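You operate a simulated robot arm through the tools that you are given. There is no shell and no other tool. Be economical: measure what you need, move in short steps, check, and stop when the job is done.

Carry out the task below with a simulated robot arm. There is one attempt and no reset: what you move stays moved.

Task
Crank the silver tray's core to the stop, then rack it in slot 6.
Fine: drop the orange stop first; wind the crank back and lift the stop again.

Only the result counts: the job must be done as asked and must still hold three seconds after the hand-in. Knocking over, shifting, dropping, spilling or breaking anything else fails it.

Robot
A 7-joint arm with a two-finger gripper on a trunk, on a base that drives. Base frame: it is fixed to the floor where the robot stands at the start and does not move with it; the origin is under the middle of the robot, x ahead of it, y to its left, z up; the surface under the hand at the start is at about z = 0.88. Lengths are in m, angles in degrees, forces in N, time in s.
With the tool pointing down near the work surface it reaches from about 0.1 to 0.44 m from the robot's upright axis, wherever it stands. Its first joint turns from -143.0 to 143.0 degrees. Places, roughly: bagged core [-3, 0.25, 1]; beige dimmer box [-2, -0.25, 1]; black brake lever [-1.9, 0, 1]; blue hand wheel [-1.9, -0.1, 1]; blue pad [-2.5, -0.25, 1]; cloudy core [-1.75, 0, 1]; cream card [-1.5, 0.25, 1]; dimmer knob [-2.1, -0.1, 0.9]; green plug [-2.5, 0.25, 1]; ice core [-2.5, 0, 1]; light switch [-2.4, 0, 0.9]; meter socket ring [-2.5, 0.2, 0.9]; meter switch [-2.6, 0.2, 0.9]; orange feed knob [-1.5, 0.2, 1]; orange stop [0.5, 0, 1]; red crank [1, -0.1, 1]. Payload 1.47 kg.
The tool frame sits at the grasp point between the pads (the TCP): z along the fingers, y along the line on which they close. The tips reach 0.016 m beyond it. The gripper opens to 0.087 m. The gripper's body begins 0.055 m behind the TCP.
Orientation is that of the tool frame in the base frame, as a unit quaternion [x, y, z, w]. With the fingers straight down and closing along the base's y, the tool's x points along the base's -x, its y along +y and its z along -z.

Tools
- The arm moves only by the tool send_rows. Its argument "series" is a list of rows, each a list of 7 numbers: the gripper command, from -1 (shut) to 1 (fully open), values between in proportion, then the shift along the base's x, y, z in mm, then the turn, a rotation vector about the base's x, y, z in degrees. In form: [[grip, x, y, z, wx, wy, wz], ...]. A call has 1 to 20 rows; each row is the pose to reach, as a shift and turn from the pose commanded when the call began. Each row takes 0.2 s and may step no farther than 0.05 m and 8.6 degrees from the row before; otherwise, or with a gripper value out of range, the whole call is refused. A pose out of reach is approached as far as the arm can. The call stops where the force on the tool passes 80 N (or 10 N more than at its start, if that is more) or the arm is blocked; 0.2 s more then pass. Each finger travels about 0.045 m/s and halts on what it meets, pressing with about 28 N; the grip force reading is that of the motor and also rises with nothing between the fingers. The clock runs only during rows and for 0.2 s after the last one: add rows that repeat a pose to give the fingers time. The reply holds the time, the measured pose of the TCP, the force on the tool along the base axes, the opening and the grip force, in the units named above and with some noise, with the torque about the TCP (base axes, N m) and any sound that the robot's microphone picked up.
- Cameras (640 x 400 px; columns grow to the right, rows downward): "scene" is now at [0.1221, 0.0236, 1.6594]; the picture's right is [0.41, -0.91, 0.00], its down [-0.85, -0.38, -0.36] and it looks along [0.33, 0.15, -0.93] (base axes); focal length 214 px, centre (320, 200). "wrist" rides on the gripper at [0.073, 0.012, -0.09] in the tool frame; the picture's right is [-0.16, 0.99, 0.00], its down [-0.72, -0.12, -0.68] and it looks along [-0.67, -0.11, 0.73] (tool axes); focal length 247 px, centre (320, 200).
- capture(camera): a new picture of that camera. No time passes.
- move_column(by): slides the trunk up (or, below 0, down) by that many m; the arm and the scene camera ride with it, the base frame stays. It gives what a move gives, with no picture.
- drive_base(legs): drives the robot by 1 to 6 legs, each [ahead, left, turn to the left] in m, m and degrees, along the robot's own axes; the way and the turn of a leg run together, so that a leg with both is an arc; at most 1.5 m and 180 degrees a leg. The arm and the cameras ride along, it lands a little off, and it stops where it bumps. It gives what a move gives.
- aim_head(pan, tilt): turns the head with the scene camera to pan (to the left, within 86 degrees either way) and tilt (down, from -29 to 69), counted from straight ahead of the robot. It gives what a move gives.
- pixel_to_xyz(camera, pixels): for up to 12 pixels [column, row] of the newest picture of that camera ("zoom" is the newest enlarged one), the place [x, y, z] in the base frame of the surface seen there, good to about 0.002 m. No time passes.
- enlarge(camera, box): a new picture of the part [left, top, right, bottom] of that camera's present view, enlarged. No time passes.
- job_done(): hands the job in; it is judged then, once.

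Go step by step. Measure first, check grasps and placings, and put right what went wrong. The budget is 80 turns and 52 pictures, counting those below and the enlarged ones. Unless the task says otherwise, let go and move clear before handing in.

The tools are called after "Emit:" by a JSON object that holds its "method" and its "body". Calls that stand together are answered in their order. send_rows: Moves the arm, as the interface text tells. Its arguments: {"type":"object","properties":{"series":{"type":"array"}},"required":["series"]} The other tools are called the same way: move_column (by) slides the trunk up or down; drive_base (legs) drives the base; aim_head (pan, tilt) turns the head that bears the scene camera; capture (camera) takes a picture; pixel_to_xyz (camera, pixels) gives the place of the surface under pixels of a picture; enlarge (camera, box) takes an enlarged picture of a part of a camera's view; job_done () hands the job in.

At the start:

```text
time: 0.0
tool_pos: [0.4528, -0.2127, 1.3048]
orientation: [0.0, 1.0, -0.001, 0.0]
force: [-1.1, 0.0, 0.1]
moment: [0.02, -0.03, -0.03]
grip_width: 0.0869
gripper_force: 0.0
trunk travel left (down, up): [-1.025, 0.215]
robot x, y, heading: [0.0019, 0.0022, -0.2]
head pan, tilt: [24.0, 68.8]
```

scene: 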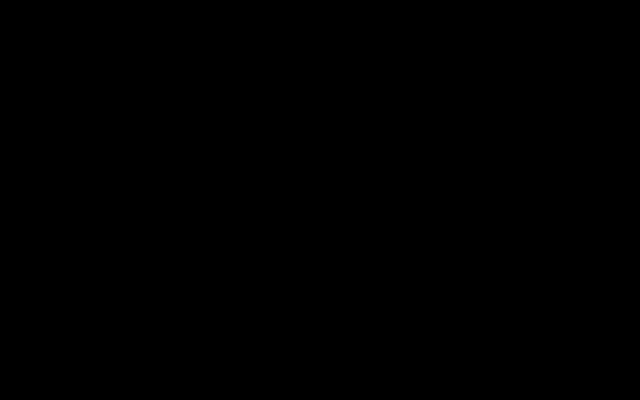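
wrist: 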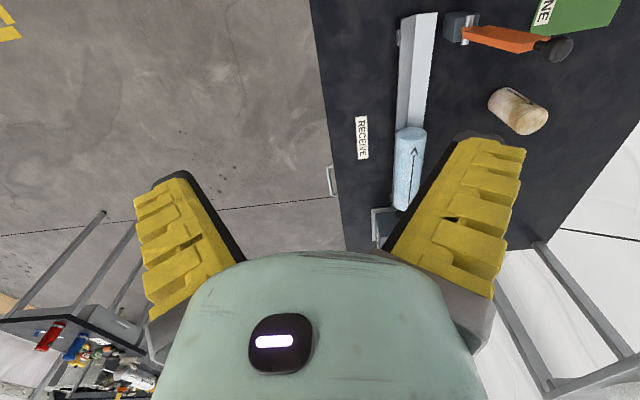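

The scene picture is all black, while the wrist one shows a bench with a silver tray and an ice-blue core. I'll re-aim the head and take a new picture.

Emit:
{"method": "aim_head", "body": {"pan": 0, "tilt": 45}}

Emit:
{"method": "capture", "body": {"camera": "scene"}}

```text
time: 0.9
tool_pos: [0.4519, -0.2131, 1.3045]
orientation: [0.0, 1.0, -0.001, -0.001]
force: [0.0, 0.6, 0.0]
moment: [0.01, 0.02, 0.01]
grip_width: 0.0869
gripper_force: 0.0
trunk travel left (down, up): [-1.025, 0.215]
robot x, y, heading: [0.003, -0.0029, -0.1]
head pan, tilt: [0.0, 45.0]
```

```text
49 pictures are left
```

scene: 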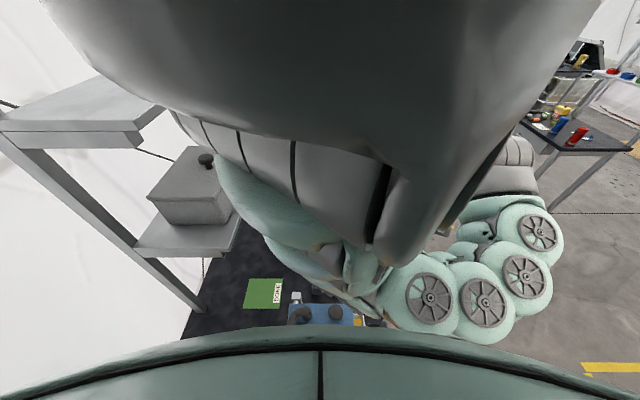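

The arm fills the scene view, so I'll measure through the wrist picture instead, beginning with an enlargement of the bench part.

Emit:
{"method": "enlarge", "body": {"camera": "wrist", "box": [310, 0, 640, 260]}}

Emit:
{"method": "pixel_to_xyz", "body": {"camera": "wrist", "pixels": [[420, 40], [408, 165], [505, 38], [562, 45], [460, 28], [518, 110], [600, 12], [361, 137], [50, 335], [75, 350], [380, 230], [335, 180]]}}

```text
1.54 times, centred on (475, 130) of wrist
```

zoom: 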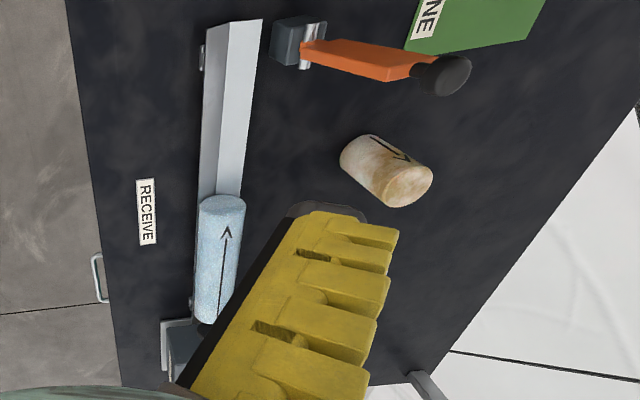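

```text
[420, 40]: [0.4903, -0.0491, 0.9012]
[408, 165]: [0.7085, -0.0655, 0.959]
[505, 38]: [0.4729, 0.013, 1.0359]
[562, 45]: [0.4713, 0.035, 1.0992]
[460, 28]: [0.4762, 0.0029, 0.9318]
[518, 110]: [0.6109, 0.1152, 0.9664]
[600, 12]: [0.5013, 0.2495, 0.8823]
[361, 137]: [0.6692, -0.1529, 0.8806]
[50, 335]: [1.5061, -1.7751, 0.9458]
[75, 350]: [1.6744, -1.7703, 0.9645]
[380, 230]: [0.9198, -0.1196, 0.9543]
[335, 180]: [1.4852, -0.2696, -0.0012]
```

The silver trough runs along x at y≈-0.05, with the core at x≈0.7 and the raised orange stop at x≈0.47. Next I'll look around for the rack.

Emit:
{"method": "aim_head", "body": {"pan": 60, "tilt": 25}}

Emit:
{"method": "capture", "body": {"camera": "scene"}}

Emit:
{"method": "aim_head", "body": {"pan": -80, "tilt": 30}}

Emit:
{"method": "capture", "body": {"camera": "scene"}}

```text
time: 2.2
tool_pos: [0.4512, -0.2133, 1.305]
orientation: [0.0, 1.0, -0.001, 0.0]
force: [0.2, -0.5, -0.4]
moment: [-0.01, 0.04, -0.01]
grip_width: 0.0869
gripper_force: 0.1
trunk travel left (down, up): [-1.025, 0.215]
robot x, y, heading: [-0.0004, -0.0031, -0.0]
head pan, tilt: [60.0, 25.0]
```

```text
47 pictures are left
```

scene: 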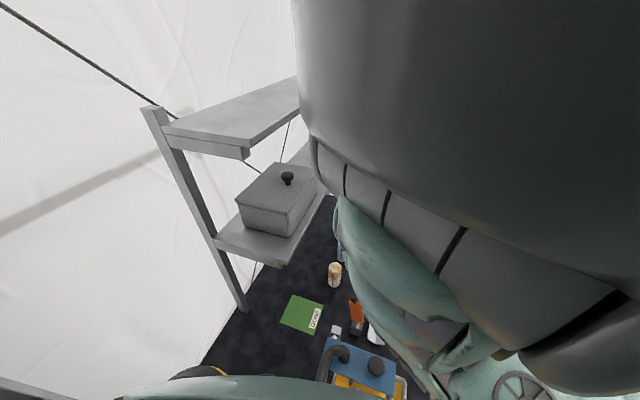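

```text
time: 4.4
tool_pos: [0.4521, -0.2133, 1.3052]
orientation: [0.0, 1.0, 0.0, 0.001]
force: [-0.6, -0.3, -0.7]
moment: [-0.01, -0.01, -0.01]
grip_width: 0.0868
gripper_force: 0.1
trunk travel left (down, up): [-1.025, 0.215]
robot x, y, heading: [0.001, -0.0003, -0.3]
head pan, tilt: [-80.0, 30.0]
```

```text
46 pictures are left
```

scene: 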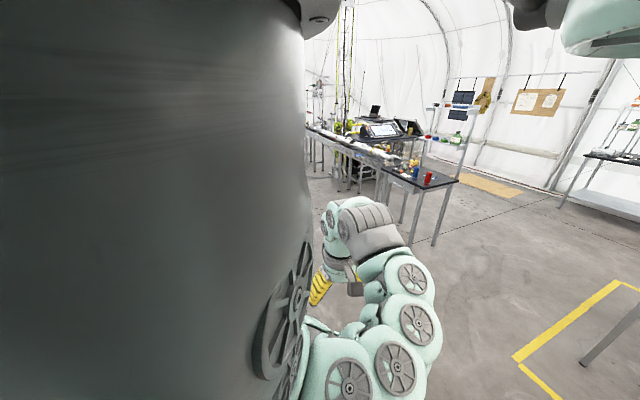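

The shoulder link hides the front, so I'll swing the arm to the right to clear the scene camera's view.

Emit:
{"method": "send_rows", "body": {"series": [[1, -30, -30, 0, 0, 0, -8], [1, -65, -60, 0, 0, 0, -16], [1, -105, -90, 0, 0, 0, -24], [1, -145, -115, 0, 0, 0, -32], [1, -185, -140, 0, 0, 0, -40], [1, -225, -160, 0, 0, 0, -48], [1, -265, -180, 0, 0, 0, -56], [1, -305, -195, 0, 0, 0, -62], [1, -345, -205, 0, 0, 0, -68], [1, -385, -210, 0, 0, 0, -74]]}}

Emit:
{"method": "aim_head", "body": {"pan": 10, "tilt": 50}}

Emit:
{"method": "capture", "body": {"camera": "scene"}}

```text
time: 6.6
tool_pos: [0.069, -0.4228, 1.3047]
orientation: [0.601, 0.799, 0.001, 0.0]
force: [-0.2, -0.4, 0.5]
moment: [-0.02, -0.01, 0.02]
grip_width: 0.0875
gripper_force: 0.1
trunk travel left (down, up): [-1.025, 0.215]
robot x, y, heading: [-0.0006, 0.0013, 0.0]
head pan, tilt: [-80.0, 30.0]
```

```text
time: 8.3
tool_pos: [0.0663, -0.4227, 1.3046]
orientation: [0.601, 0.799, 0.0, 0.0]
force: [-0.4, -0.2, 0.6]
moment: [0.01, 0.0, 0.01]
grip_width: 0.0867
gripper_force: 0.1
trunk travel left (down, up): [-1.025, 0.215]
robot x, y, heading: [0.0036, -0.0006, -0.2]
head pan, tilt: [10.0, 50.0]
```

```text
45 pictures are left
```

scene: 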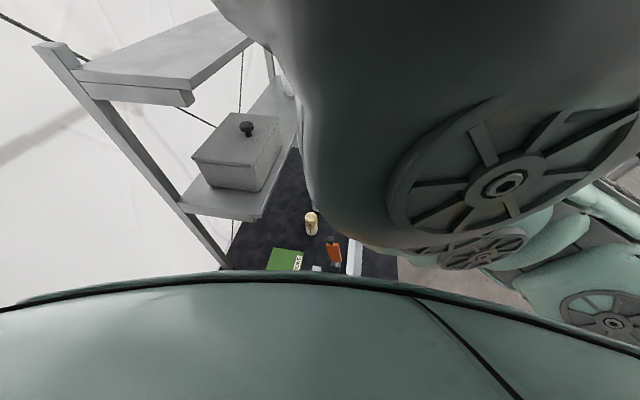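

The elbow still hides most of the bench. I'll back off for an overview.

Emit:
{"method": "drive_base", "body": {"legs": [[-0.5, 0, 0]]}}

Emit:
{"method": "aim_head", "body": {"pan": 25, "tilt": 35}}

Emit:
{"method": "capture", "body": {"camera": "scene"}}

```text
time: 11.2
tool_pos: [-0.434, -0.4239, 1.3036]
orientation: [0.601, 0.8, 0.0, -0.001]
force: [0.1, 0.1, -0.4]
moment: [-0.02, 0.03, 0.01]
grip_width: 0.0871
gripper_force: 0.0
trunk travel left (down, up): [-1.025, 0.215]
robot x, y, heading: [-0.5036, 0.0014, 0.4]
head pan, tilt: [10.0, 50.0]
```

```text
time: 12.0
tool_pos: [-0.4351, -0.4227, 1.3043]
orientation: [0.6, 0.8, -0.001, -0.001]
force: [0.1, 0.3, 0.1]
moment: [0.0, 0.03, -0.01]
grip_width: 0.0871
gripper_force: 0.0
trunk travel left (down, up): [-1.025, 0.215]
robot x, y, heading: [-0.5051, -0.0019, 0.1]
head pan, tilt: [25.0, 35.0]
```

```text
44 pictures are left
```

scene: 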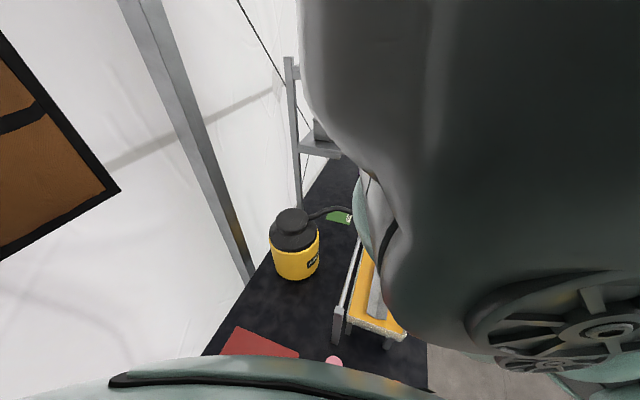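

A yellow and silver item shows at (365,290) and a yellow bin at (295,245). I'll measure these.

Emit:
{"method": "pixel_to_xyz", "body": {"camera": "scene", "pixels": [[295, 245], [375, 315], [365, 265], [338, 312], [260, 343], [334, 360], [338, 217], [427, 350], [310, 145], [240, 300], [360, 240], [375, 300]]}}

Emit:
{"method": "aim_head", "body": {"pan": 25, "tilt": 68}}

Emit:
{"method": "capture", "body": {"camera": "scene"}}

Emit:
{"method": "capture", "body": {"camera": "wrist"}}

```text
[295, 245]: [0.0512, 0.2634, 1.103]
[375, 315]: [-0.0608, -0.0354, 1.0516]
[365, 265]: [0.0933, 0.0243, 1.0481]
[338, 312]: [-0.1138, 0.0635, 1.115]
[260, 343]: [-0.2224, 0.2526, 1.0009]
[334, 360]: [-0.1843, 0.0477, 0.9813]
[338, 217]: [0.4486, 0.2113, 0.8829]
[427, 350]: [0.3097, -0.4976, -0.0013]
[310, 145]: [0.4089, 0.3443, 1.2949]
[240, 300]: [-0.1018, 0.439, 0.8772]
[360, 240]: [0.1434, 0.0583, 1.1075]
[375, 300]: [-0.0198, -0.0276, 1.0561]
```

```text
time: 13.0
tool_pos: [-0.4348, -0.424, 1.3053]
orientation: [0.601, 0.799, -0.001, 0.0]
force: [-0.7, 0.3, -0.3]
moment: [0.01, 0.03, 0.01]
grip_width: 0.0872
gripper_force: 0.0
trunk travel left (down, up): [-1.025, 0.215]
robot x, y, heading: [-0.5035, -0.0034, -0.0]
head pan, tilt: [25.0, 68.0]
```

```text
43 pictures are left
```

scene: 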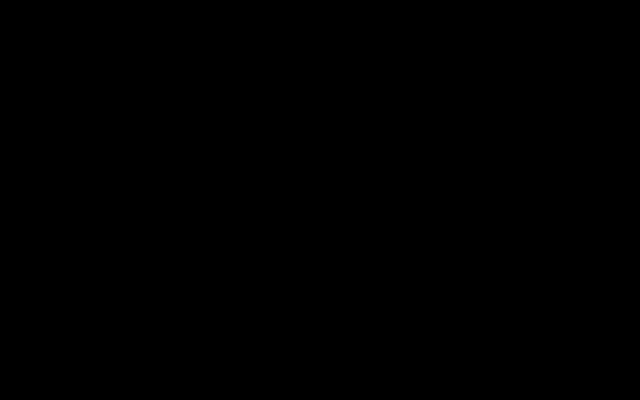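

```text
42 pictures are left
```

wrist: 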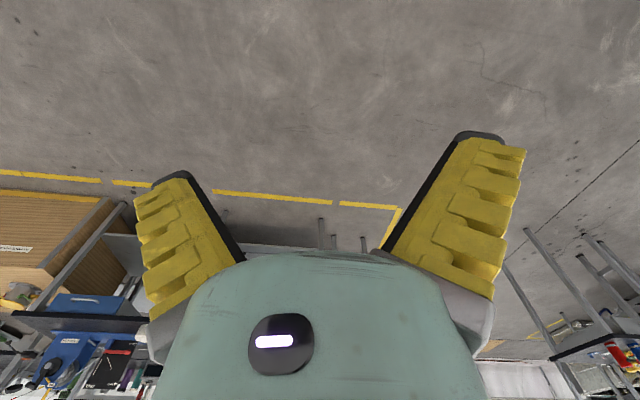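

The wrist camera gives the clearer view. I'll swing the arm back in front to view the near part of the bench with it.

Emit:
{"method": "send_rows", "body": {"series": [[1, 40, 5, 0, 0, 0, 6], [1, 80, 15, 0, 0, 0, 12], [1, 120, 30, 0, 0, 0, 18], [1, 160, 50, 0, 0, 0, 26], [1, 200, 70, 0, 0, 0, 34], [1, 240, 95, 0, 0, 0, 42], [1, 280, 120, 0, 0, 0, 50], [1, 320, 150, 0, 0, 0, 58], [1, 350, 180, 0, 0, 0, 66], [1, 385, 210, 0, 0, 0, 74]]}}

Emit:
{"method": "capture", "body": {"camera": "wrist"}}

Emit:
{"method": "aim_head", "body": {"pan": 70, "tilt": 45}}

Emit:
{"method": "capture", "body": {"camera": "scene"}}

```text
time: 15.2
tool_pos: [-0.0481, -0.2144, 1.3045]
orientation: [-0.001, 1.0, -0.001, 0.0]
force: [-0.7, -0.3, -0.4]
moment: [-0.01, 0.01, 0.02]
grip_width: 0.0869
gripper_force: 0.0
trunk travel left (down, up): [-1.025, 0.215]
robot x, y, heading: [-0.503, -0.0039, 0.3]
head pan, tilt: [25.0, 68.0]
```

```text
41 pictures are left
```

wrist: 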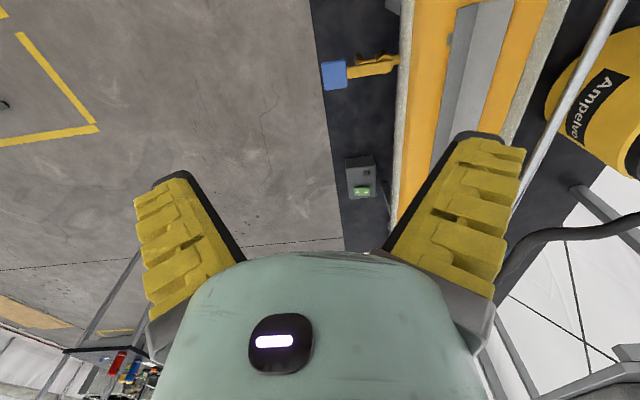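

```text
time: 16.3
tool_pos: [-0.0485, -0.2137, 1.3024]
orientation: [-0.001, 1.0, 0.0, 0.0]
force: [-0.5, 0.1, 0.5]
moment: [-0.01, 0.01, -0.02]
grip_width: 0.087
gripper_force: 0.1
trunk travel left (down, up): [-1.025, 0.215]
robot x, y, heading: [-0.5027, 0.0001, 0.4]
head pan, tilt: [70.0, 45.0]
```

```text
40 pictures are left
```

scene: 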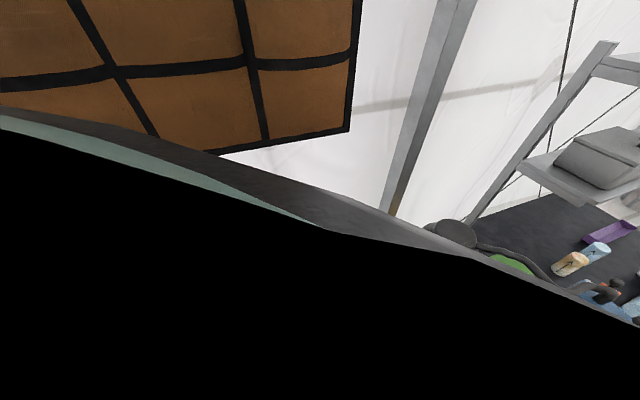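

A purple item shows at (610,232) beyond a blue and a beige core at (580,257). I'll pan toward them and enlarge.

Emit:
{"method": "pixel_to_xyz", "body": {"camera": "scene", "pixels": [[608, 232], [596, 249], [570, 262], [510, 262], [610, 295], [630, 210], [590, 150], [628, 315]]}}

Emit:
{"method": "aim_head", "body": {"pan": 40, "tilt": 28}}

Emit:
{"method": "capture", "body": {"camera": "scene"}}

```text
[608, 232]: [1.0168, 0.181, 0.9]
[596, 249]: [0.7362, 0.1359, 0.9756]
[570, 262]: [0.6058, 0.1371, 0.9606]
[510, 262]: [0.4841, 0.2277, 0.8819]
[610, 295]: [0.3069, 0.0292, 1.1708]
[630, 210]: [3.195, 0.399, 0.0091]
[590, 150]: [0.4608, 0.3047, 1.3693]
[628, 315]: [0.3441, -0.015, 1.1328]
```

```text
time: 17.2
tool_pos: [-0.0495, -0.214, 1.3028]
orientation: [-0.001, 1.0, 0.0, 0.0]
force: [0.0, -0.8, -0.7]
moment: [-0.05, 0.0, 0.01]
grip_width: 0.0868
gripper_force: 0.1
trunk travel left (down, up): [-1.025, 0.215]
robot x, y, heading: [-0.5015, -0.0056, 0.2]
head pan, tilt: [40.0, 28.0]
```

```text
39 pictures are left
```

scene: 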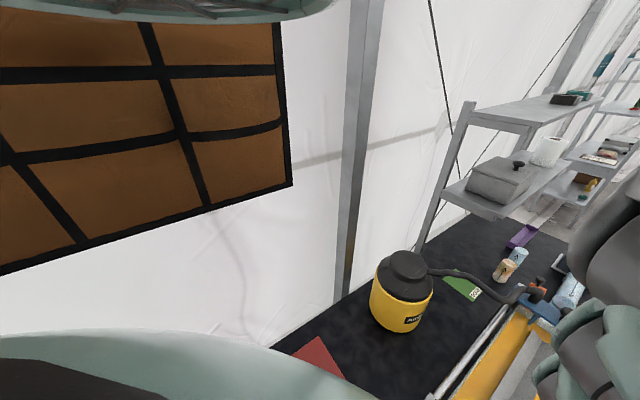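

I see no rack yet. I'll turn the robot right, over open floor, to look at the other end of the bench.

Emit:
{"method": "drive_base", "body": {"legs": [[0, 0, -130]]}}

Emit:
{"method": "aim_head", "body": {"pan": 10, "tilt": 20}}

Emit:
{"method": "capture", "body": {"camera": "scene"}}

Emit:
{"method": "capture", "body": {"camera": "wrist"}}

```text
time: 23.0
tool_pos: [-0.9579, -0.215, 1.3023]
orientation: [0.904, 0.427, 0.0, 0.0]
force: [-1.4, 0.0, -0.6]
moment: [0.04, 0.0, -0.01]
grip_width: 0.0868
gripper_force: 0.2
trunk travel left (down, up): [-1.025, 0.215]
robot x, y, heading: [-0.5039, -0.0019, -129.4]
head pan, tilt: [40.0, 28.0]
```

```text
time: 24.0
tool_pos: [-0.9572, -0.2149, 1.3029]
orientation: [0.904, 0.427, 0.0, -0.001]
force: [0.7, 0.0, -0.4]
moment: [0.01, -0.02, -0.03]
grip_width: 0.087
gripper_force: 0.0
trunk travel left (down, up): [-1.025, 0.215]
robot x, y, heading: [-0.5039, 0.0007, -129.5]
head pan, tilt: [10.0, 20.0]
```

```text
38 pictures are left
```

scene: 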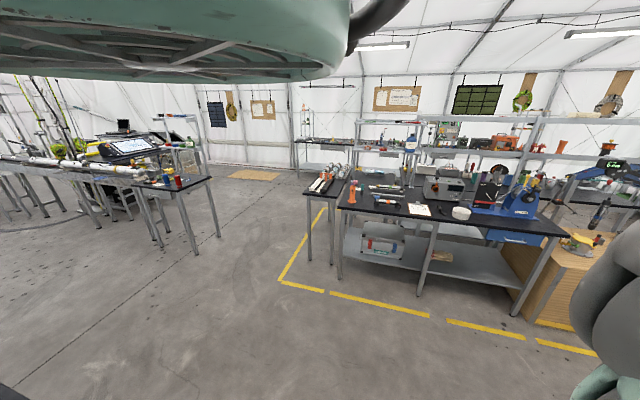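

```text
37 pictures are left
```

wrist: 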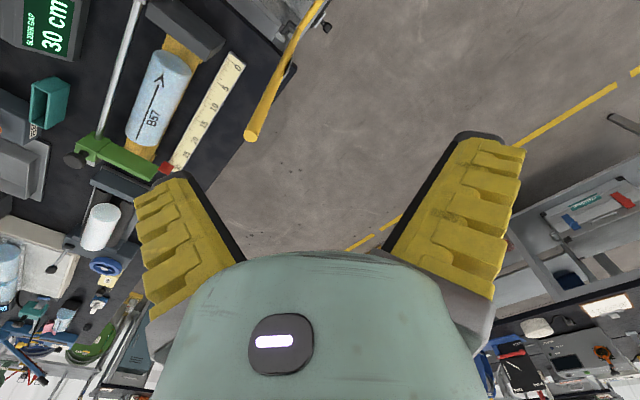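

A long core-processing line runs in -x. I'll enlarge parts of the scene view and pan to look for a numbered rack.

Emit:
{"method": "enlarge", "body": {"camera": "scene", "box": [300, 130, 640, 290]}}

Emit:
{"method": "aim_head", "body": {"pan": -60, "tilt": 35}}

Emit:
{"method": "capture", "body": {"camera": "scene"}}

```text
1.88 times, centred on (470, 210) of scene
```

zoom: 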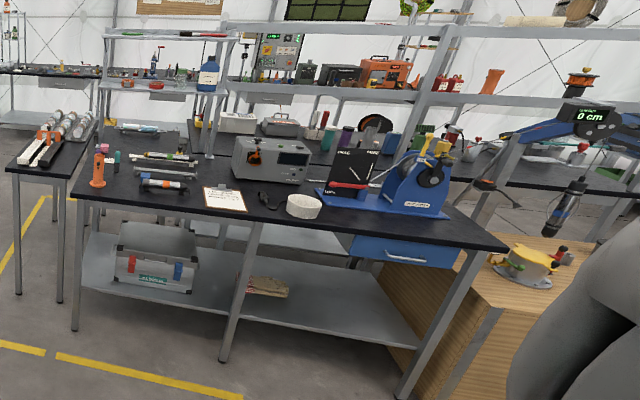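

```text
time: 25.4
tool_pos: [-0.9582, -0.2141, 1.3043]
orientation: [0.905, 0.425, 0.0, -0.002]
force: [-0.5, 0.4, -0.6]
moment: [0.02, 0.01, 0.0]
grip_width: 0.0872
gripper_force: 0.2
trunk travel left (down, up): [-1.025, 0.215]
robot x, y, heading: [-0.5027, -0.0014, -129.2]
head pan, tilt: [-60.0, 35.0]
```

```text
35 pictures are left
```

scene: 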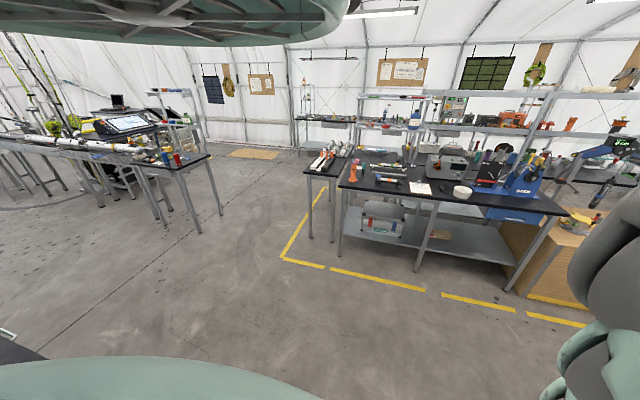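

This view barely changed despite the pan command. I'll check which way the camera really looks.

Emit:
{"method": "pixel_to_xyz", "body": {"camera": "scene", "pixels": [[320, 210], [320, 300], [10, 335], [440, 195], [560, 205], [170, 170], [30, 360]]}}

Emit:
{"method": "send_rows", "body": {"series": [[1, 0, 0, 0, 0, 0, 0]]}}

Emit:
{"method": "capture", "body": {"camera": "scene"}}

```text
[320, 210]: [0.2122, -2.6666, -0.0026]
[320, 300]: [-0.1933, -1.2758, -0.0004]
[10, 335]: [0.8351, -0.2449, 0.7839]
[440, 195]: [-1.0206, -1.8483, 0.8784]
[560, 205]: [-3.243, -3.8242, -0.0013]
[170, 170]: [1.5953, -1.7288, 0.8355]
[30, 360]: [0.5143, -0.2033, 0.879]
```

```text
time: 25.8
tool_pos: [-0.9573, -0.2139, 1.3038]
orientation: [0.904, 0.427, 0.0, 0.0]
force: [-0.6, 0.5, 0.1]
moment: [-0.03, -0.01, 0.0]
grip_width: 0.0869
gripper_force: 0.0
trunk travel left (down, up): [-1.025, 0.215]
robot x, y, heading: [-0.5018, 0.003, -129.5]
head pan, tilt: [-60.0, 35.0]
```

```text
34 pictures are left
```

scene: 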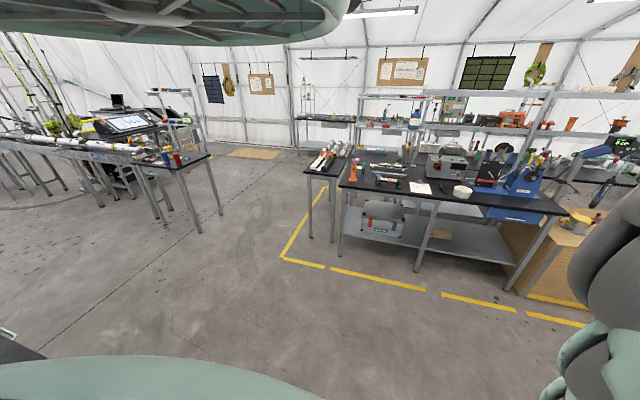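

The camera heading is about -76° although the pan reads -60, so the head pan can't be trusted from this pose. I'll face forward again and use the wrist camera from farther along the bench.

Emit:
{"method": "drive_base", "body": {"legs": [[0, 0, 129.5], [0.5, 0, 0]]}}

Emit:
{"method": "aim_head", "body": {"pan": 60, "tilt": 10}}

Emit:
{"method": "capture", "body": {"camera": "scene"}}

```text
time: 34.0
tool_pos: [0.4384, -0.2458, 1.3029]
orientation: [0.016, 1.0, -0.001, 0.0]
force: [0.4, 0.8, 0.3]
moment: [0.0, 0.01, -0.01]
grip_width: 0.087
gripper_force: 0.1
trunk travel left (down, up): [-1.025, 0.215]
robot x, y, heading: [-0.0125, -0.0177, -2.1]
head pan, tilt: [-60.0, 35.0]
```

```text
time: 36.0
tool_pos: [0.4377, -0.2469, 1.3032]
orientation: [0.016, 1.0, -0.001, 0.0]
force: [-0.6, 0.1, -0.4]
moment: [0.0, 0.02, -0.04]
grip_width: 0.0871
gripper_force: 0.1
trunk travel left (down, up): [-1.025, 0.215]
robot x, y, heading: [-0.0098, -0.0151, -1.9]
head pan, tilt: [60.0, 10.0]
```

```text
33 pictures are left
```

scene: 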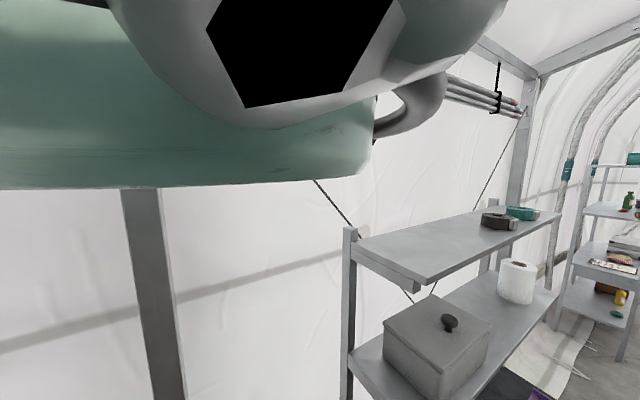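

No rack on the shelves here. The earlier overview had a small table holding parallel cores at (330,160), so I'll turn right and enlarge that.

Emit:
{"method": "drive_base", "body": {"legs": [[0, 0, -100]]}}

Emit:
{"method": "aim_head", "body": {"pan": 20, "tilt": 25}}

Emit:
{"method": "capture", "body": {"camera": "scene"}}

```text
time: 40.6
tool_pos: [-0.3154, -0.414, 1.3029]
orientation: [0.78, 0.626, -0.001, -0.001]
force: [0.7, 0.1, -0.2]
moment: [-0.01, 0.01, -0.02]
grip_width: 0.0868
gripper_force: 0.1
trunk travel left (down, up): [-1.025, 0.215]
robot x, y, heading: [-0.0111, -0.0194, -102.3]
head pan, tilt: [60.0, 10.0]
```

```text
time: 41.7
tool_pos: [-0.3152, -0.4132, 1.3029]
orientation: [0.779, 0.627, 0.0, -0.001]
force: [0.6, 0.6, -0.3]
moment: [-0.01, 0.0, 0.0]
grip_width: 0.0869
gripper_force: 0.0
trunk travel left (down, up): [-1.025, 0.215]
robot x, y, heading: [-0.0072, -0.0182, -102.5]
head pan, tilt: [20.0, 25.0]
```

```text
32 pictures are left
```

scene: 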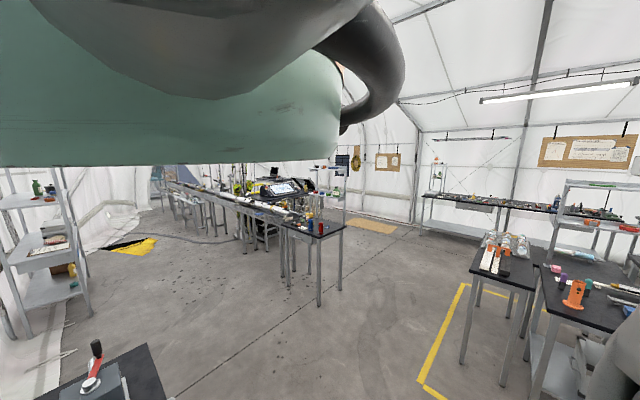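

Emit:
{"method": "enlarge", "body": {"camera": "scene", "box": [440, 220, 640, 345]}}

Emit:
{"method": "pixel_to_xyz", "body": {"camera": "scene", "pixels": [[490, 260], [515, 245], [485, 268], [535, 270], [520, 280], [575, 290], [92, 375], [97, 348]]}}

```text
3.20 times, centred on (540, 282) of scene
```

zoom: 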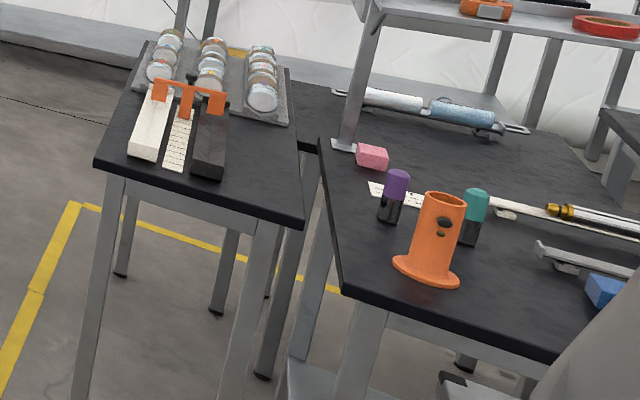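

```text
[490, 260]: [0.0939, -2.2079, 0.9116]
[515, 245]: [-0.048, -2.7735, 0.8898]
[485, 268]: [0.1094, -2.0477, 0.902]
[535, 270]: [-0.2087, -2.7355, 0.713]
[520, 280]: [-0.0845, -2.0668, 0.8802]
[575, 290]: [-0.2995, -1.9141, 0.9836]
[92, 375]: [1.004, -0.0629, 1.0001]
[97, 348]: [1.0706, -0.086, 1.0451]
```

That table only holds tools. I'll turn to face -x and view the rest of the line with the wrist camera.

Emit:
{"method": "drive_base", "body": {"legs": [[0, 0, -62], [0.5, 0, 0]]}}

Emit:
{"method": "aim_head", "body": {"pan": 40, "tilt": 35}}

Emit:
{"method": "capture", "body": {"camera": "scene"}}

Emit:
{"method": "capture", "body": {"camera": "wrist"}}

```text
time: 47.4
tool_pos: [-0.9858, -0.0783, 1.3036]
orientation: [0.99, 0.142, 0.0, -0.001]
force: [0.5, -0.2, -0.8]
moment: [0.0, 0.02, 0.01]
grip_width: 0.0871
gripper_force: 0.1
trunk travel left (down, up): [-1.025, 0.215]
robot x, y, heading: [-0.4859, -0.1576, -163.7]
head pan, tilt: [20.0, 25.0]
```

```text
time: 48.2
tool_pos: [-0.9855, -0.0781, 1.3024]
orientation: [0.99, 0.14, -0.001, -0.002]
force: [-0.3, -0.2, -0.1]
moment: [0.02, 0.0, 0.03]
grip_width: 0.0872
gripper_force: 0.0
trunk travel left (down, up): [-1.025, 0.215]
robot x, y, heading: [-0.4927, -0.1559, -163.9]
head pan, tilt: [40.0, 35.0]
```

```text
30 pictures are left
```

scene: 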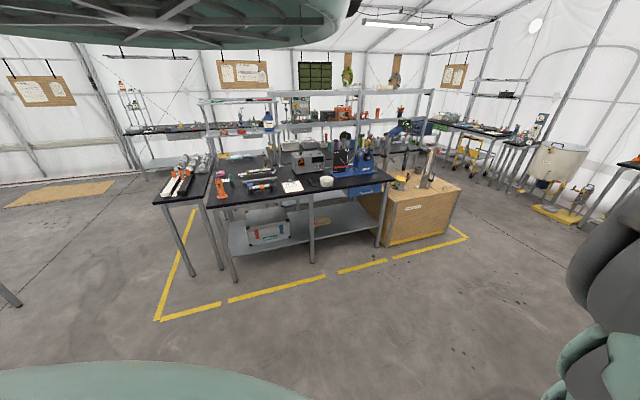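

```text
29 pictures are left
```

wrist: 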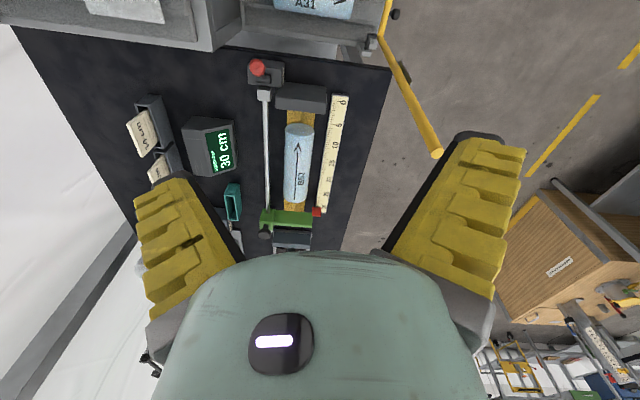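

A core labelled A31 lies in a grey rack-like piece at (315,8), with another at (125,8). I'll measure it and pull back to see it.

Emit:
{"method": "pixel_to_xyz", "body": {"camera": "wrist", "pixels": [[315, 8], [125, 8], [200, 40], [260, 35], [300, 45], [370, 45], [300, 160], [145, 130]]}}

Emit:
{"method": "send_rows", "body": {"series": [[1, 0, 0, 40, 0, 0, 0], [1, 30, 0, 80, 0, 0, 0], [1, 70, -10, 110, 0, 0, 0], [1, 110, -20, 130, 0, 0, 0], [1, 150, -30, 150, 0, 0, 0], [1, 190, -35, 160, 0, 0, 0]]}}

Emit:
{"method": "capture", "body": {"camera": "wrist"}}

```text
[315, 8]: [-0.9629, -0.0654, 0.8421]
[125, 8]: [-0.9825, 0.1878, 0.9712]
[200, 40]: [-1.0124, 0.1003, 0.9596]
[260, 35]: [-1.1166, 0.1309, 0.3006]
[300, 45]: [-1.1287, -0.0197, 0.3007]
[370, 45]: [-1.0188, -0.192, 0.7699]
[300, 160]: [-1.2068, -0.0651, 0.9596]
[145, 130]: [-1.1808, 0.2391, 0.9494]
```

```text
refused: row 3 steps farther than a row can; nothing moved
```

```text
28 pictures are left
```

wrist: 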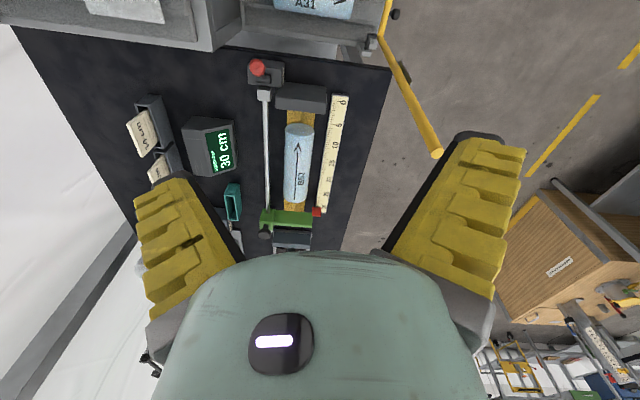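

The rack sits around x≈-0.7..-1.0 with an A31 core at z 0.84. I'll drive back to see it in full.

Emit:
{"method": "drive_base", "body": {"legs": [[-0.45, 0, 0]]}}

Emit:
{"method": "capture", "body": {"camera": "wrist"}}

```text
time: 50.9
tool_pos: [-0.5559, 0.0476, 1.3038]
orientation: [0.99, 0.139, 0.0, 0.0]
force: [-0.4, 0.6, 0.4]
moment: [-0.02, 0.0, -0.01]
grip_width: 0.0872
gripper_force: 0.1
trunk travel left (down, up): [-1.025, 0.215]
robot x, y, heading: [-0.0592, -0.0307, -163.9]
head pan, tilt: [40.0, 35.0]
```

```text
27 pictures are left
```

wrist: 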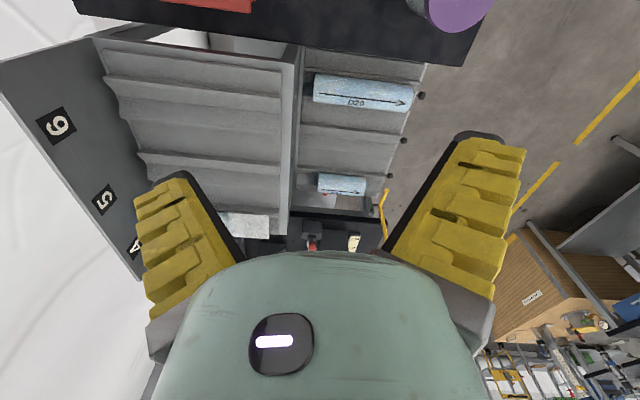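

This is the rack: rows labelled 6, 5 and 4 on the back wall, with E20 and A31 cores in the front half. I'll enlarge and measure it.

Emit:
{"method": "enlarge", "body": {"camera": "wrist", "box": [0, 0, 440, 260]}}

Emit:
{"method": "pixel_to_xyz", "body": {"camera": "wrist", "pixels": [[57, 125], [105, 198], [190, 55], [195, 80], [200, 100], [195, 150], [205, 170], [360, 65], [360, 92], [355, 130], [340, 183], [290, 100]]}}

```text
1.45 times, centred on (220, 130) of wrist
```

zoom: 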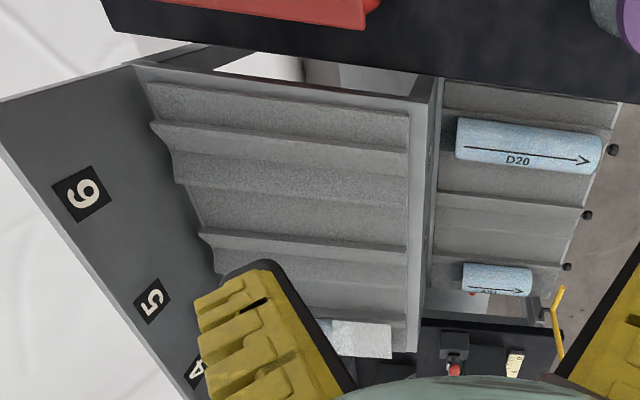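

```text
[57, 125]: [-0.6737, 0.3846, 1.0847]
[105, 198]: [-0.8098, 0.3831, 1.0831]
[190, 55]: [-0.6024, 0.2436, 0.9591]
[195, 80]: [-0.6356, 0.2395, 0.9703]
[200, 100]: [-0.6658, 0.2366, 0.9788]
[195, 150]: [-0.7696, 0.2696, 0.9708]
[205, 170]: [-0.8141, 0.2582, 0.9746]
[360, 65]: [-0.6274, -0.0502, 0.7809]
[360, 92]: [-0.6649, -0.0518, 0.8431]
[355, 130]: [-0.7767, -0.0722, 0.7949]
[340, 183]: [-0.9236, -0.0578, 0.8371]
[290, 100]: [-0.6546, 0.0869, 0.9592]
```

Slot 6 is the back-tier row at x≈-0.67, z≈0.96, running along y from about 0.1 to 0.38. I'll sample its cross profile.

Emit:
{"method": "pixel_to_xyz", "body": {"camera": "zoom", "pixels": [[300, 76], [300, 90], [300, 105], [300, 120], [300, 135], [300, 145], [300, 155], [300, 165], [300, 180], [300, 200], [300, 220], [300, 245]]}}

Emit:
{"method": "pixel_to_xyz", "body": {"camera": "zoom", "pixels": [[170, 140], [200, 160], [230, 160], [350, 165], [400, 165], [410, 150], [422, 150], [432, 150], [360, 335], [500, 140], [600, 160], [612, 150]]}}

```text
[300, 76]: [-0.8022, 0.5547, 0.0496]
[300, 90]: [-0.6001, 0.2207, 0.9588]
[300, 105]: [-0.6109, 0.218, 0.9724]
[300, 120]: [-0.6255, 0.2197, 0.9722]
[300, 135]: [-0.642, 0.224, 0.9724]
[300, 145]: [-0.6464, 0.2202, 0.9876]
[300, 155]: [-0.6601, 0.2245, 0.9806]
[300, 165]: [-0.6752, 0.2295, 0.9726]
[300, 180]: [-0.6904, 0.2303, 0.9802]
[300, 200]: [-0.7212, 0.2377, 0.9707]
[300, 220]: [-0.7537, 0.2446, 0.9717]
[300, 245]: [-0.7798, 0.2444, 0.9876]
```

```text
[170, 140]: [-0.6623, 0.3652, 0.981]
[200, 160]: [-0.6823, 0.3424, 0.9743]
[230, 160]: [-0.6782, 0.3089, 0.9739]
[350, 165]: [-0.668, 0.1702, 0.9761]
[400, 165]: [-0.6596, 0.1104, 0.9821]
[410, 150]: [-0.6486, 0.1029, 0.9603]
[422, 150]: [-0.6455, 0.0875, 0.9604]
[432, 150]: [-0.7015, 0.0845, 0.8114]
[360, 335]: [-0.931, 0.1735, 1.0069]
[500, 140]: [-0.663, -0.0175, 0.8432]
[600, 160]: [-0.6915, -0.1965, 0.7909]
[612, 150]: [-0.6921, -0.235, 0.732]
```

Slot 6 is a V groove centred at x≈-0.674, with its bottom at z≈0.973, y from 0.105 to 0.365. Now I'll drive to the floor side of the tray station, facing the bench.

Emit:
{"method": "drive_base", "body": {"legs": [[0, 0, 164], [0.5, -0.54, 0], [0, 0, 90]]}}

Emit:
{"method": "capture", "body": {"camera": "wrist"}}

```text
time: 65.4
tool_pos: [0.6573, -0.1238, 1.3029]
orientation: [-0.702, 0.712, -0.001, 0.001]
force: [-0.6, -0.6, 0.0]
moment: [-0.03, -0.02, -0.01]
grip_width: 0.0871
gripper_force: 0.0
trunk travel left (down, up): [-1.025, 0.215]
robot x, y, heading: [0.4408, -0.5744, 89.7]
head pan, tilt: [40.0, 35.0]
```

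```text
25 pictures are left
```

wrist: 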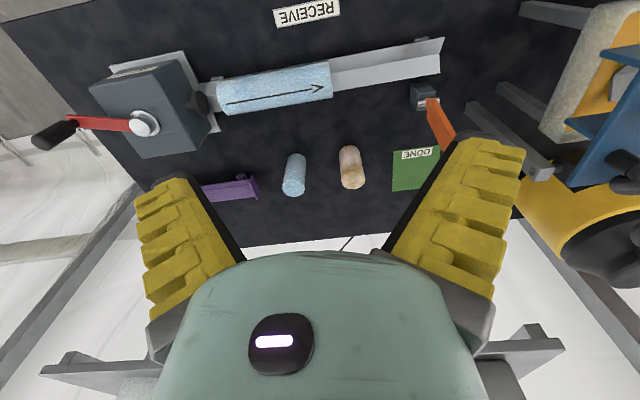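

Good view of the station: crank at (145,122), pusher (197,100), core (275,88), orange stop (435,120). I'll enlarge and measure.

Emit:
{"method": "enlarge", "body": {"camera": "wrist", "box": [20, 0, 500, 220]}}

Emit:
{"method": "pixel_to_xyz", "body": {"camera": "wrist", "pixels": [[145, 124], [100, 124], [75, 124], [45, 138], [198, 100], [217, 95], [222, 95], [275, 88], [330, 82], [436, 60], [422, 95], [440, 130]]}}

```text
1.33 times, centred on (260, 110) of wrist
```

zoom: 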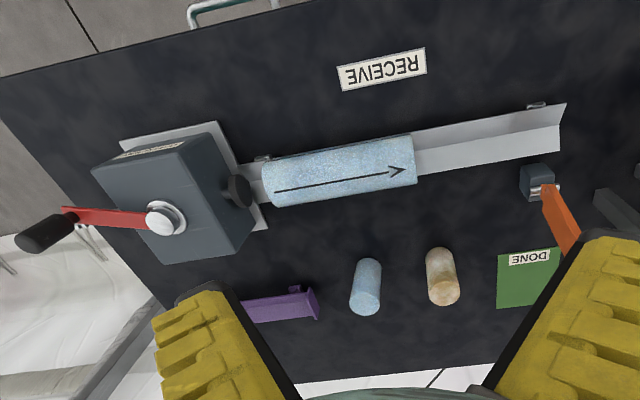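

```text
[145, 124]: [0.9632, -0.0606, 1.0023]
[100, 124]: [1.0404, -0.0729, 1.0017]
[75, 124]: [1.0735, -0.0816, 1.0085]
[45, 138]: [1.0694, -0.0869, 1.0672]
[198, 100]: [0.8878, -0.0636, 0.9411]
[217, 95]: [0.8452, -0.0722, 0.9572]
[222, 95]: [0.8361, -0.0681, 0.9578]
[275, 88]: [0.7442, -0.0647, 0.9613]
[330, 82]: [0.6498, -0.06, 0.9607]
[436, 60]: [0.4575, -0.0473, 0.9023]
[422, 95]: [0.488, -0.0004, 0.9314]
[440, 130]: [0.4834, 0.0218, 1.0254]
```

The crank axis is at (0.963,-0.061) with its knob at (1.07,-0.085,1.01–1.08). The stop is hinged at (0.485,0,0.93). I'll drive closer and first bring the wrist over for a look at the stop's knob.

Emit:
{"method": "drive_base", "body": {"legs": [[0.2, 0, 0]]}}

Emit:
{"method": "send_rows", "body": {"series": [[1, -40, -25, 0, 0, 0, 0], [1, -80, -50, 0, 0, 0, 0], [1, -120, -75, 0, 0, 0, 0], [1, -160, -100, 0, 0, 0, 0], [1, -180, -140, 0, 0, 0, 0]]}}

Emit:
{"method": "capture", "body": {"camera": "wrist"}}

```text
time: 67.0
tool_pos: [0.6599, 0.0758, 1.3033]
orientation: [-0.702, 0.712, 0.0, 0.001]
force: [0.5, -0.2, -0.1]
moment: [0.01, -0.01, 0.03]
grip_width: 0.0871
gripper_force: 0.0
trunk travel left (down, up): [-1.025, 0.215]
robot x, y, heading: [0.4371, -0.3702, 89.3]
head pan, tilt: [40.0, 35.0]
```

```text
time: 68.2
tool_pos: [0.5757, 0.0598, 1.2712]
orientation: [-0.702, 0.713, 0.0, 0.0]
force: [-0.2, 0.2, 0.0]
moment: [0.0, 0.06, -0.01]
grip_width: 0.087
gripper_force: 0.1
out of reach, approached as far as the arm can: row 2, 3, 4, 5
trunk travel left (down, up): [-1.025, 0.215]
robot x, y, heading: [0.4359, -0.3743, 89.3]
head pan, tilt: [40.0, 35.0]
```

```text
23 pictures are left
```

wrist: 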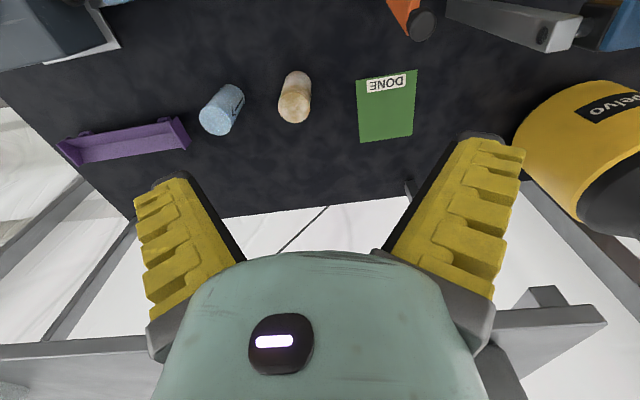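

The arm ran out of reach at this height. I'll measure the stop's knob at (422,25) and then work lower.

Emit:
{"method": "pixel_to_xyz", "body": {"camera": "wrist", "pixels": [[412, 25], [422, 15], [422, 25], [422, 35], [434, 25], [405, 10], [395, 5], [490, 15], [545, 35]]}}

Emit:
{"method": "send_rows", "body": {"series": [[1, 0, 0, -40, 0, 0, 0], [1, -20, 0, -80, 0, 0, 0]]}}

```text
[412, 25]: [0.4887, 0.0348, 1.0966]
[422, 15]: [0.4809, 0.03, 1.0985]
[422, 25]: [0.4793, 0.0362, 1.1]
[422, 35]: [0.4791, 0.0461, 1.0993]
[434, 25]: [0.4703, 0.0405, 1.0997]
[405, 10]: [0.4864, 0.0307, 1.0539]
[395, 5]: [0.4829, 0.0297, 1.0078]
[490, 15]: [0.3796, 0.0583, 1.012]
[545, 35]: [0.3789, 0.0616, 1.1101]
```

```text
time: 68.8
tool_pos: [0.558, 0.0608, 1.1889]
orientation: [-0.702, 0.712, -0.001, 0.0]
force: [0.2, 0.7, 0.6]
moment: [-0.01, 0.04, -0.02]
grip_width: 0.0872
gripper_force: 0.1
trunk travel left (down, up): [-1.025, 0.215]
robot x, y, heading: [0.4434, -0.3746, 89.2]
head pan, tilt: [40.0, 35.0]
```

Knob centre is about (0.479,0.037,1.088). I'll go above it, then down with the fingers open along x.

Emit:
{"method": "send_rows", "body": {"series": [[1, -40, -12, 0, 0, 0, 0], [1, -79, -24, 0, 0, 0, 0], [1, -79, -24, -40, 0, 0, 0], [1, -79, -24, -80, 0, 0, 0], [1, -79, -24, -102, 0, 0, 0], [1, -79, -24, -102, 0, 0, 0]]}}

```text
time: 70.2
tool_pos: [0.4769, 0.0389, 1.09]
orientation: [-0.703, 0.711, 0.001, 0.001]
force: [0.5, 0.0, -0.3]
moment: [0.0, -0.01, -0.06]
grip_width: 0.0872
gripper_force: 0.0
trunk travel left (down, up): [-1.025, 0.215]
robot x, y, heading: [0.4346, -0.3764, 89.2]
head pan, tilt: [40.0, 35.0]
```

Position is right. I'll close on the knob.

Emit:
{"method": "send_rows", "body": {"series": [[-1, 0, 0, 0, 0, 0, 0], [-1, 0, 0, 0, 0, 0, 0], [-1, 0, 0, 0, 0, 0, 0], [-1, 0, 0, 0, 0, 0, 0], [-1, 0, 0, 0, 0, 0, 0]]}}

```text
time: 71.4
tool_pos: [0.4793, 0.0388, 1.0891]
orientation: [-0.703, 0.711, -0.003, 0.003]
force: [8.2, -1.2, -1.6]
moment: [0.02, -0.05, 0.03]
grip_width: 0.0171
gripper_force: 29.0
trunk travel left (down, up): [-1.025, 0.215]
robot x, y, heading: [0.44, -0.3757, 89.3]
head pan, tilt: [40.0, 35.0]
```

Gripped, at 17 mm width. I'll follow the arc down toward -y.

Emit:
{"method": "send_rows", "body": {"series": [[-1, 2, -29, 3, 0, 0, 0], [-1, 2, -60, 0, 0, 0, 0], [-1, 2, -88, -7, 0, 0, 0], [-1, 2, -115, -19, 0, 0, 0], [-1, 2, -138, -36, 0, 0, 0], [-1, 2, -159, -56, 0, 0, 0]]}}

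```text
time: 73.0
tool_pos: [0.4805, 0.0137, 1.0536]
orientation: [-0.693, 0.711, 0.083, 0.085]
force: [5.8, -4.7, 20.8]
moment: [-0.54, -0.08, 0.41]
grip_width: 0.0194
gripper_force: 30.1
trunk travel left (down, up): [-1.025, 0.215]
robot x, y, heading: [0.4401, -0.3767, 89.0]
head pan, tilt: [40.0, 35.0]
stopped in row 6: the arm was blocked; the commanded pose is now the measured one
```

The arm was blocked around (0.0137,1.054), so I'll take a look.

Emit:
{"method": "capture", "body": {"camera": "wrist"}}

```text
22 pictures are left
```

wrist: 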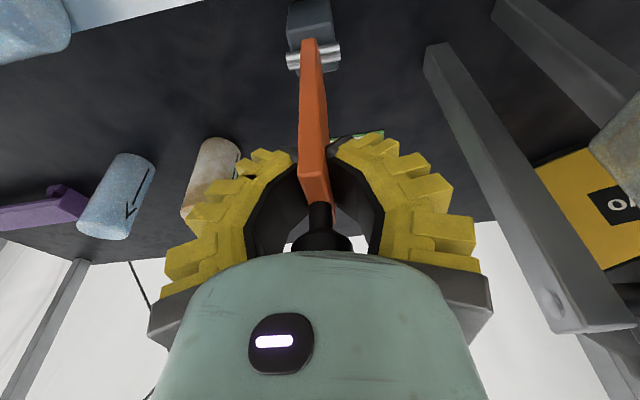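

The pads grip the flat lever and turn with it: the tool is tilted 13.6° and the lever is now about vertical. I'll continue the arc while turning the tool with it.

Emit:
{"method": "send_rows", "body": {"series": [[-1, 0, -9, 0, 4, 0, 0], [-1, 0, -18, 0, 8, 0, 0], [-1, 0, -27, -1, 12, 0, 0], [-1, 0, -36, -3, 16, 0, 0], [-1, 0, -44, -5, 20, 0, 0], [-1, 0, -53, -8, 24, 0, 0], [-1, 0, -61, -11, 28, 0, 0], [-1, 0, -69, -15, 32, 0, 0]]}}

```text
time: 74.6
tool_pos: [0.4771, 0.0902, 1.0928]
orientation: [-0.614, 0.639, 0.332, 0.323]
force: [2.8, 1.4, 29.0]
moment: [-2.07, 0.02, 0.18]
grip_width: 0.0
gripper_force: 28.2
trunk travel left (down, up): [-1.025, 0.215]
robot x, y, heading: [0.4381, -0.3723, 89.4]
head pan, tilt: [40.0, 35.0]
stopped in row 7: the force on the tool passed its limit at 93 N (the readings are from after the stop); the commanded pose is now the measured one
```

The grip slipped off the lever (width 0). I'll look before moving.

Emit:
{"method": "capture", "body": {"camera": "wrist"}}

Emit:
{"method": "aim_head", "body": {"pan": 10, "tilt": 60}}

Emit:
{"method": "capture", "body": {"camera": "scene"}}

```text
21 pictures are left
```

wrist: 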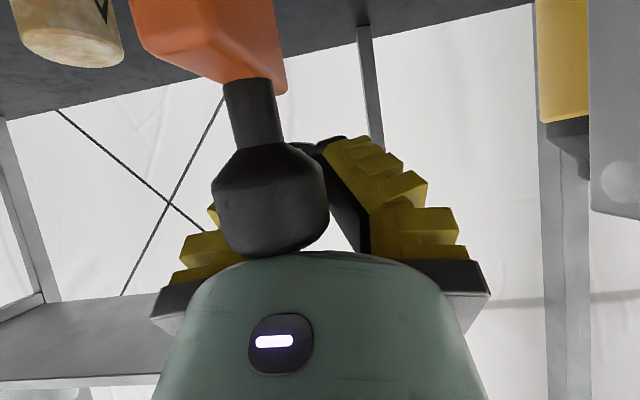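

```text
time: 75.5
tool_pos: [0.4771, 0.0896, 1.0945]
orientation: [-0.614, 0.641, 0.329, 0.322]
force: [1.5, 3.9, 58.0]
moment: [-3.98, -0.01, 0.08]
grip_width: 0.0
gripper_force: 28.0
trunk travel left (down, up): [-1.025, 0.215]
robot x, y, heading: [0.4389, -0.3798, 89.3]
head pan, tilt: [10.0, 60.0]
```

```text
20 pictures are left
```

scene: 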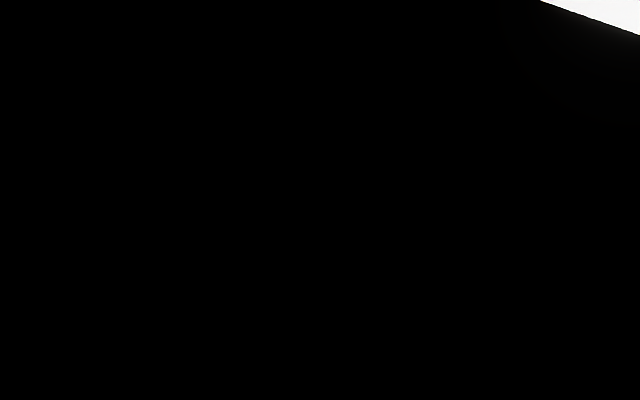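

The palm presses on the knob with 58 N upward on the tool. I'll lift off it, straighten the tool and stay on the +y side for a push.

Emit:
{"method": "send_rows", "body": {"series": [[-1, 0, -10, 30, 0, 0, 0], [-1, 0, -20, 60, 0, 0, 0], [-1, 0, -20, 90, 0, 0, 0], [-1, 0, -15, 95, -8, 0, 0], [-1, 0, -10, 95, -16, 0, 0], [-1, 0, -5, 95, -24, 0, 0], [-1, 0, 0, 95, -32, 0, 0], [-1, 0, 0, 95, -40, 0, 0], [-1, 0, 0, 95, -48, 0, 0], [-1, 0, 0, 95, -54, 0, 0]]}}

Emit:
{"method": "capture", "body": {"camera": "wrist"}}

```text
time: 77.7
tool_pos: [0.4772, 0.0794, 1.1828]
orientation: [-0.694, 0.72, -0.005, 0.0]
force: [0.1, -0.1, -0.6]
moment: [0.04, 0.0, 0.02]
grip_width: 0.0
gripper_force: 28.4
trunk travel left (down, up): [-1.025, 0.215]
robot x, y, heading: [0.4411, -0.3746, 89.5]
head pan, tilt: [10.0, 60.0]
```

```text
19 pictures are left
```

wrist: 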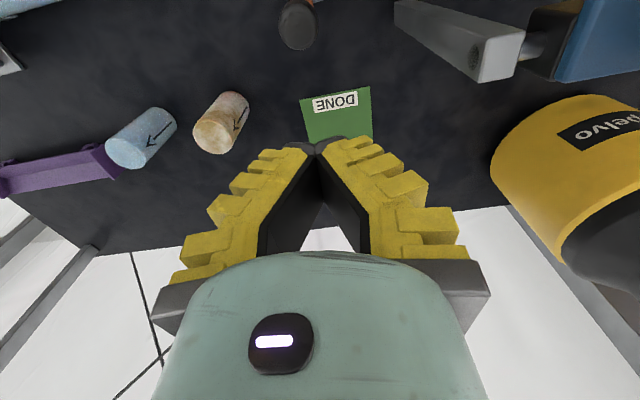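

The knob is at (298,25), apparently unmoved. I'll measure it.

Emit:
{"method": "pixel_to_xyz", "body": {"camera": "wrist", "pixels": [[298, 28], [298, 15], [298, 45], [282, 28], [315, 28], [305, 3], [450, 40], [497, 50], [420, 8]]}}

```text
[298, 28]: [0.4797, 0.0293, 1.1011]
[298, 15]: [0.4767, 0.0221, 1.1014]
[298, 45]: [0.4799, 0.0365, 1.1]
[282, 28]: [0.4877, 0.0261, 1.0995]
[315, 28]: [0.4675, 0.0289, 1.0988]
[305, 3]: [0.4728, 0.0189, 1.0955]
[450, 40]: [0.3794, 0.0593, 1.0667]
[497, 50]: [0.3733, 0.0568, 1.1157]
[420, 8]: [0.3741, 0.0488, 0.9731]
```

The knob is now at y≈0.029, so it does move. I'll come down behind it with closed fingers and push toward -y.

Emit:
{"method": "send_rows", "body": {"series": [[-1, 0, 5, -50, 0, 0, 0], [-1, 0, 5, -95, 0, 0, 0], [-1, 0, -15, -95, 0, 0, 0], [-1, 0, -35, -95, 0, 0, 0], [-1, 0, -55, -95, 0, 0, 0], [-1, 0, -75, -96, 0, 0, 0], [-1, 0, -95, -98, 0, 0, 0], [-1, 0, -115, -104, 0, 0, 0]]}}

```text
refused: row 1 steps farther than a row can; nothing moved
```

Emit:
{"method": "send_rows", "body": {"series": [[-1, 0, 5, -45, 0, 0, 0], [-1, 0, 5, -92, 0, 0, 0], [-1, 0, -15, -95, 0, 0, 0], [-1, 0, -35, -95, 0, 0, 0], [-1, 0, -55, -95, 0, 0, 0], [-1, 0, -75, -96, 0, 0, 0], [-1, 0, -95, -98, 0, 0, 0], [-1, 0, -115, -104, 0, 0, 0]]}}

```text
time: 79.5
tool_pos: [0.4788, -0.017, 1.0818]
orientation: [-0.697, 0.717, 0.006, 0.015]
force: [-0.1, 0.1, -0.2]
moment: [0.02, 0.0, -0.03]
grip_width: 0.0
gripper_force: 27.8
trunk travel left (down, up): [-1.025, 0.215]
robot x, y, heading: [0.4367, -0.3737, 89.4]
head pan, tilt: [10.0, 60.0]
```

The push went through with no remaining force. I'll check where the stop is.

Emit:
{"method": "capture", "body": {"camera": "wrist"}}

```text
18 pictures are left
```

wrist: 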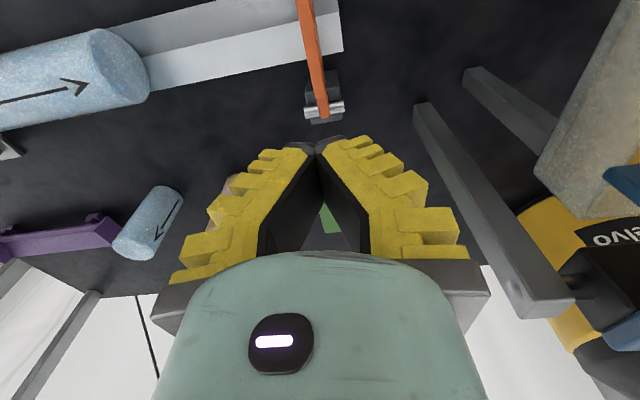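

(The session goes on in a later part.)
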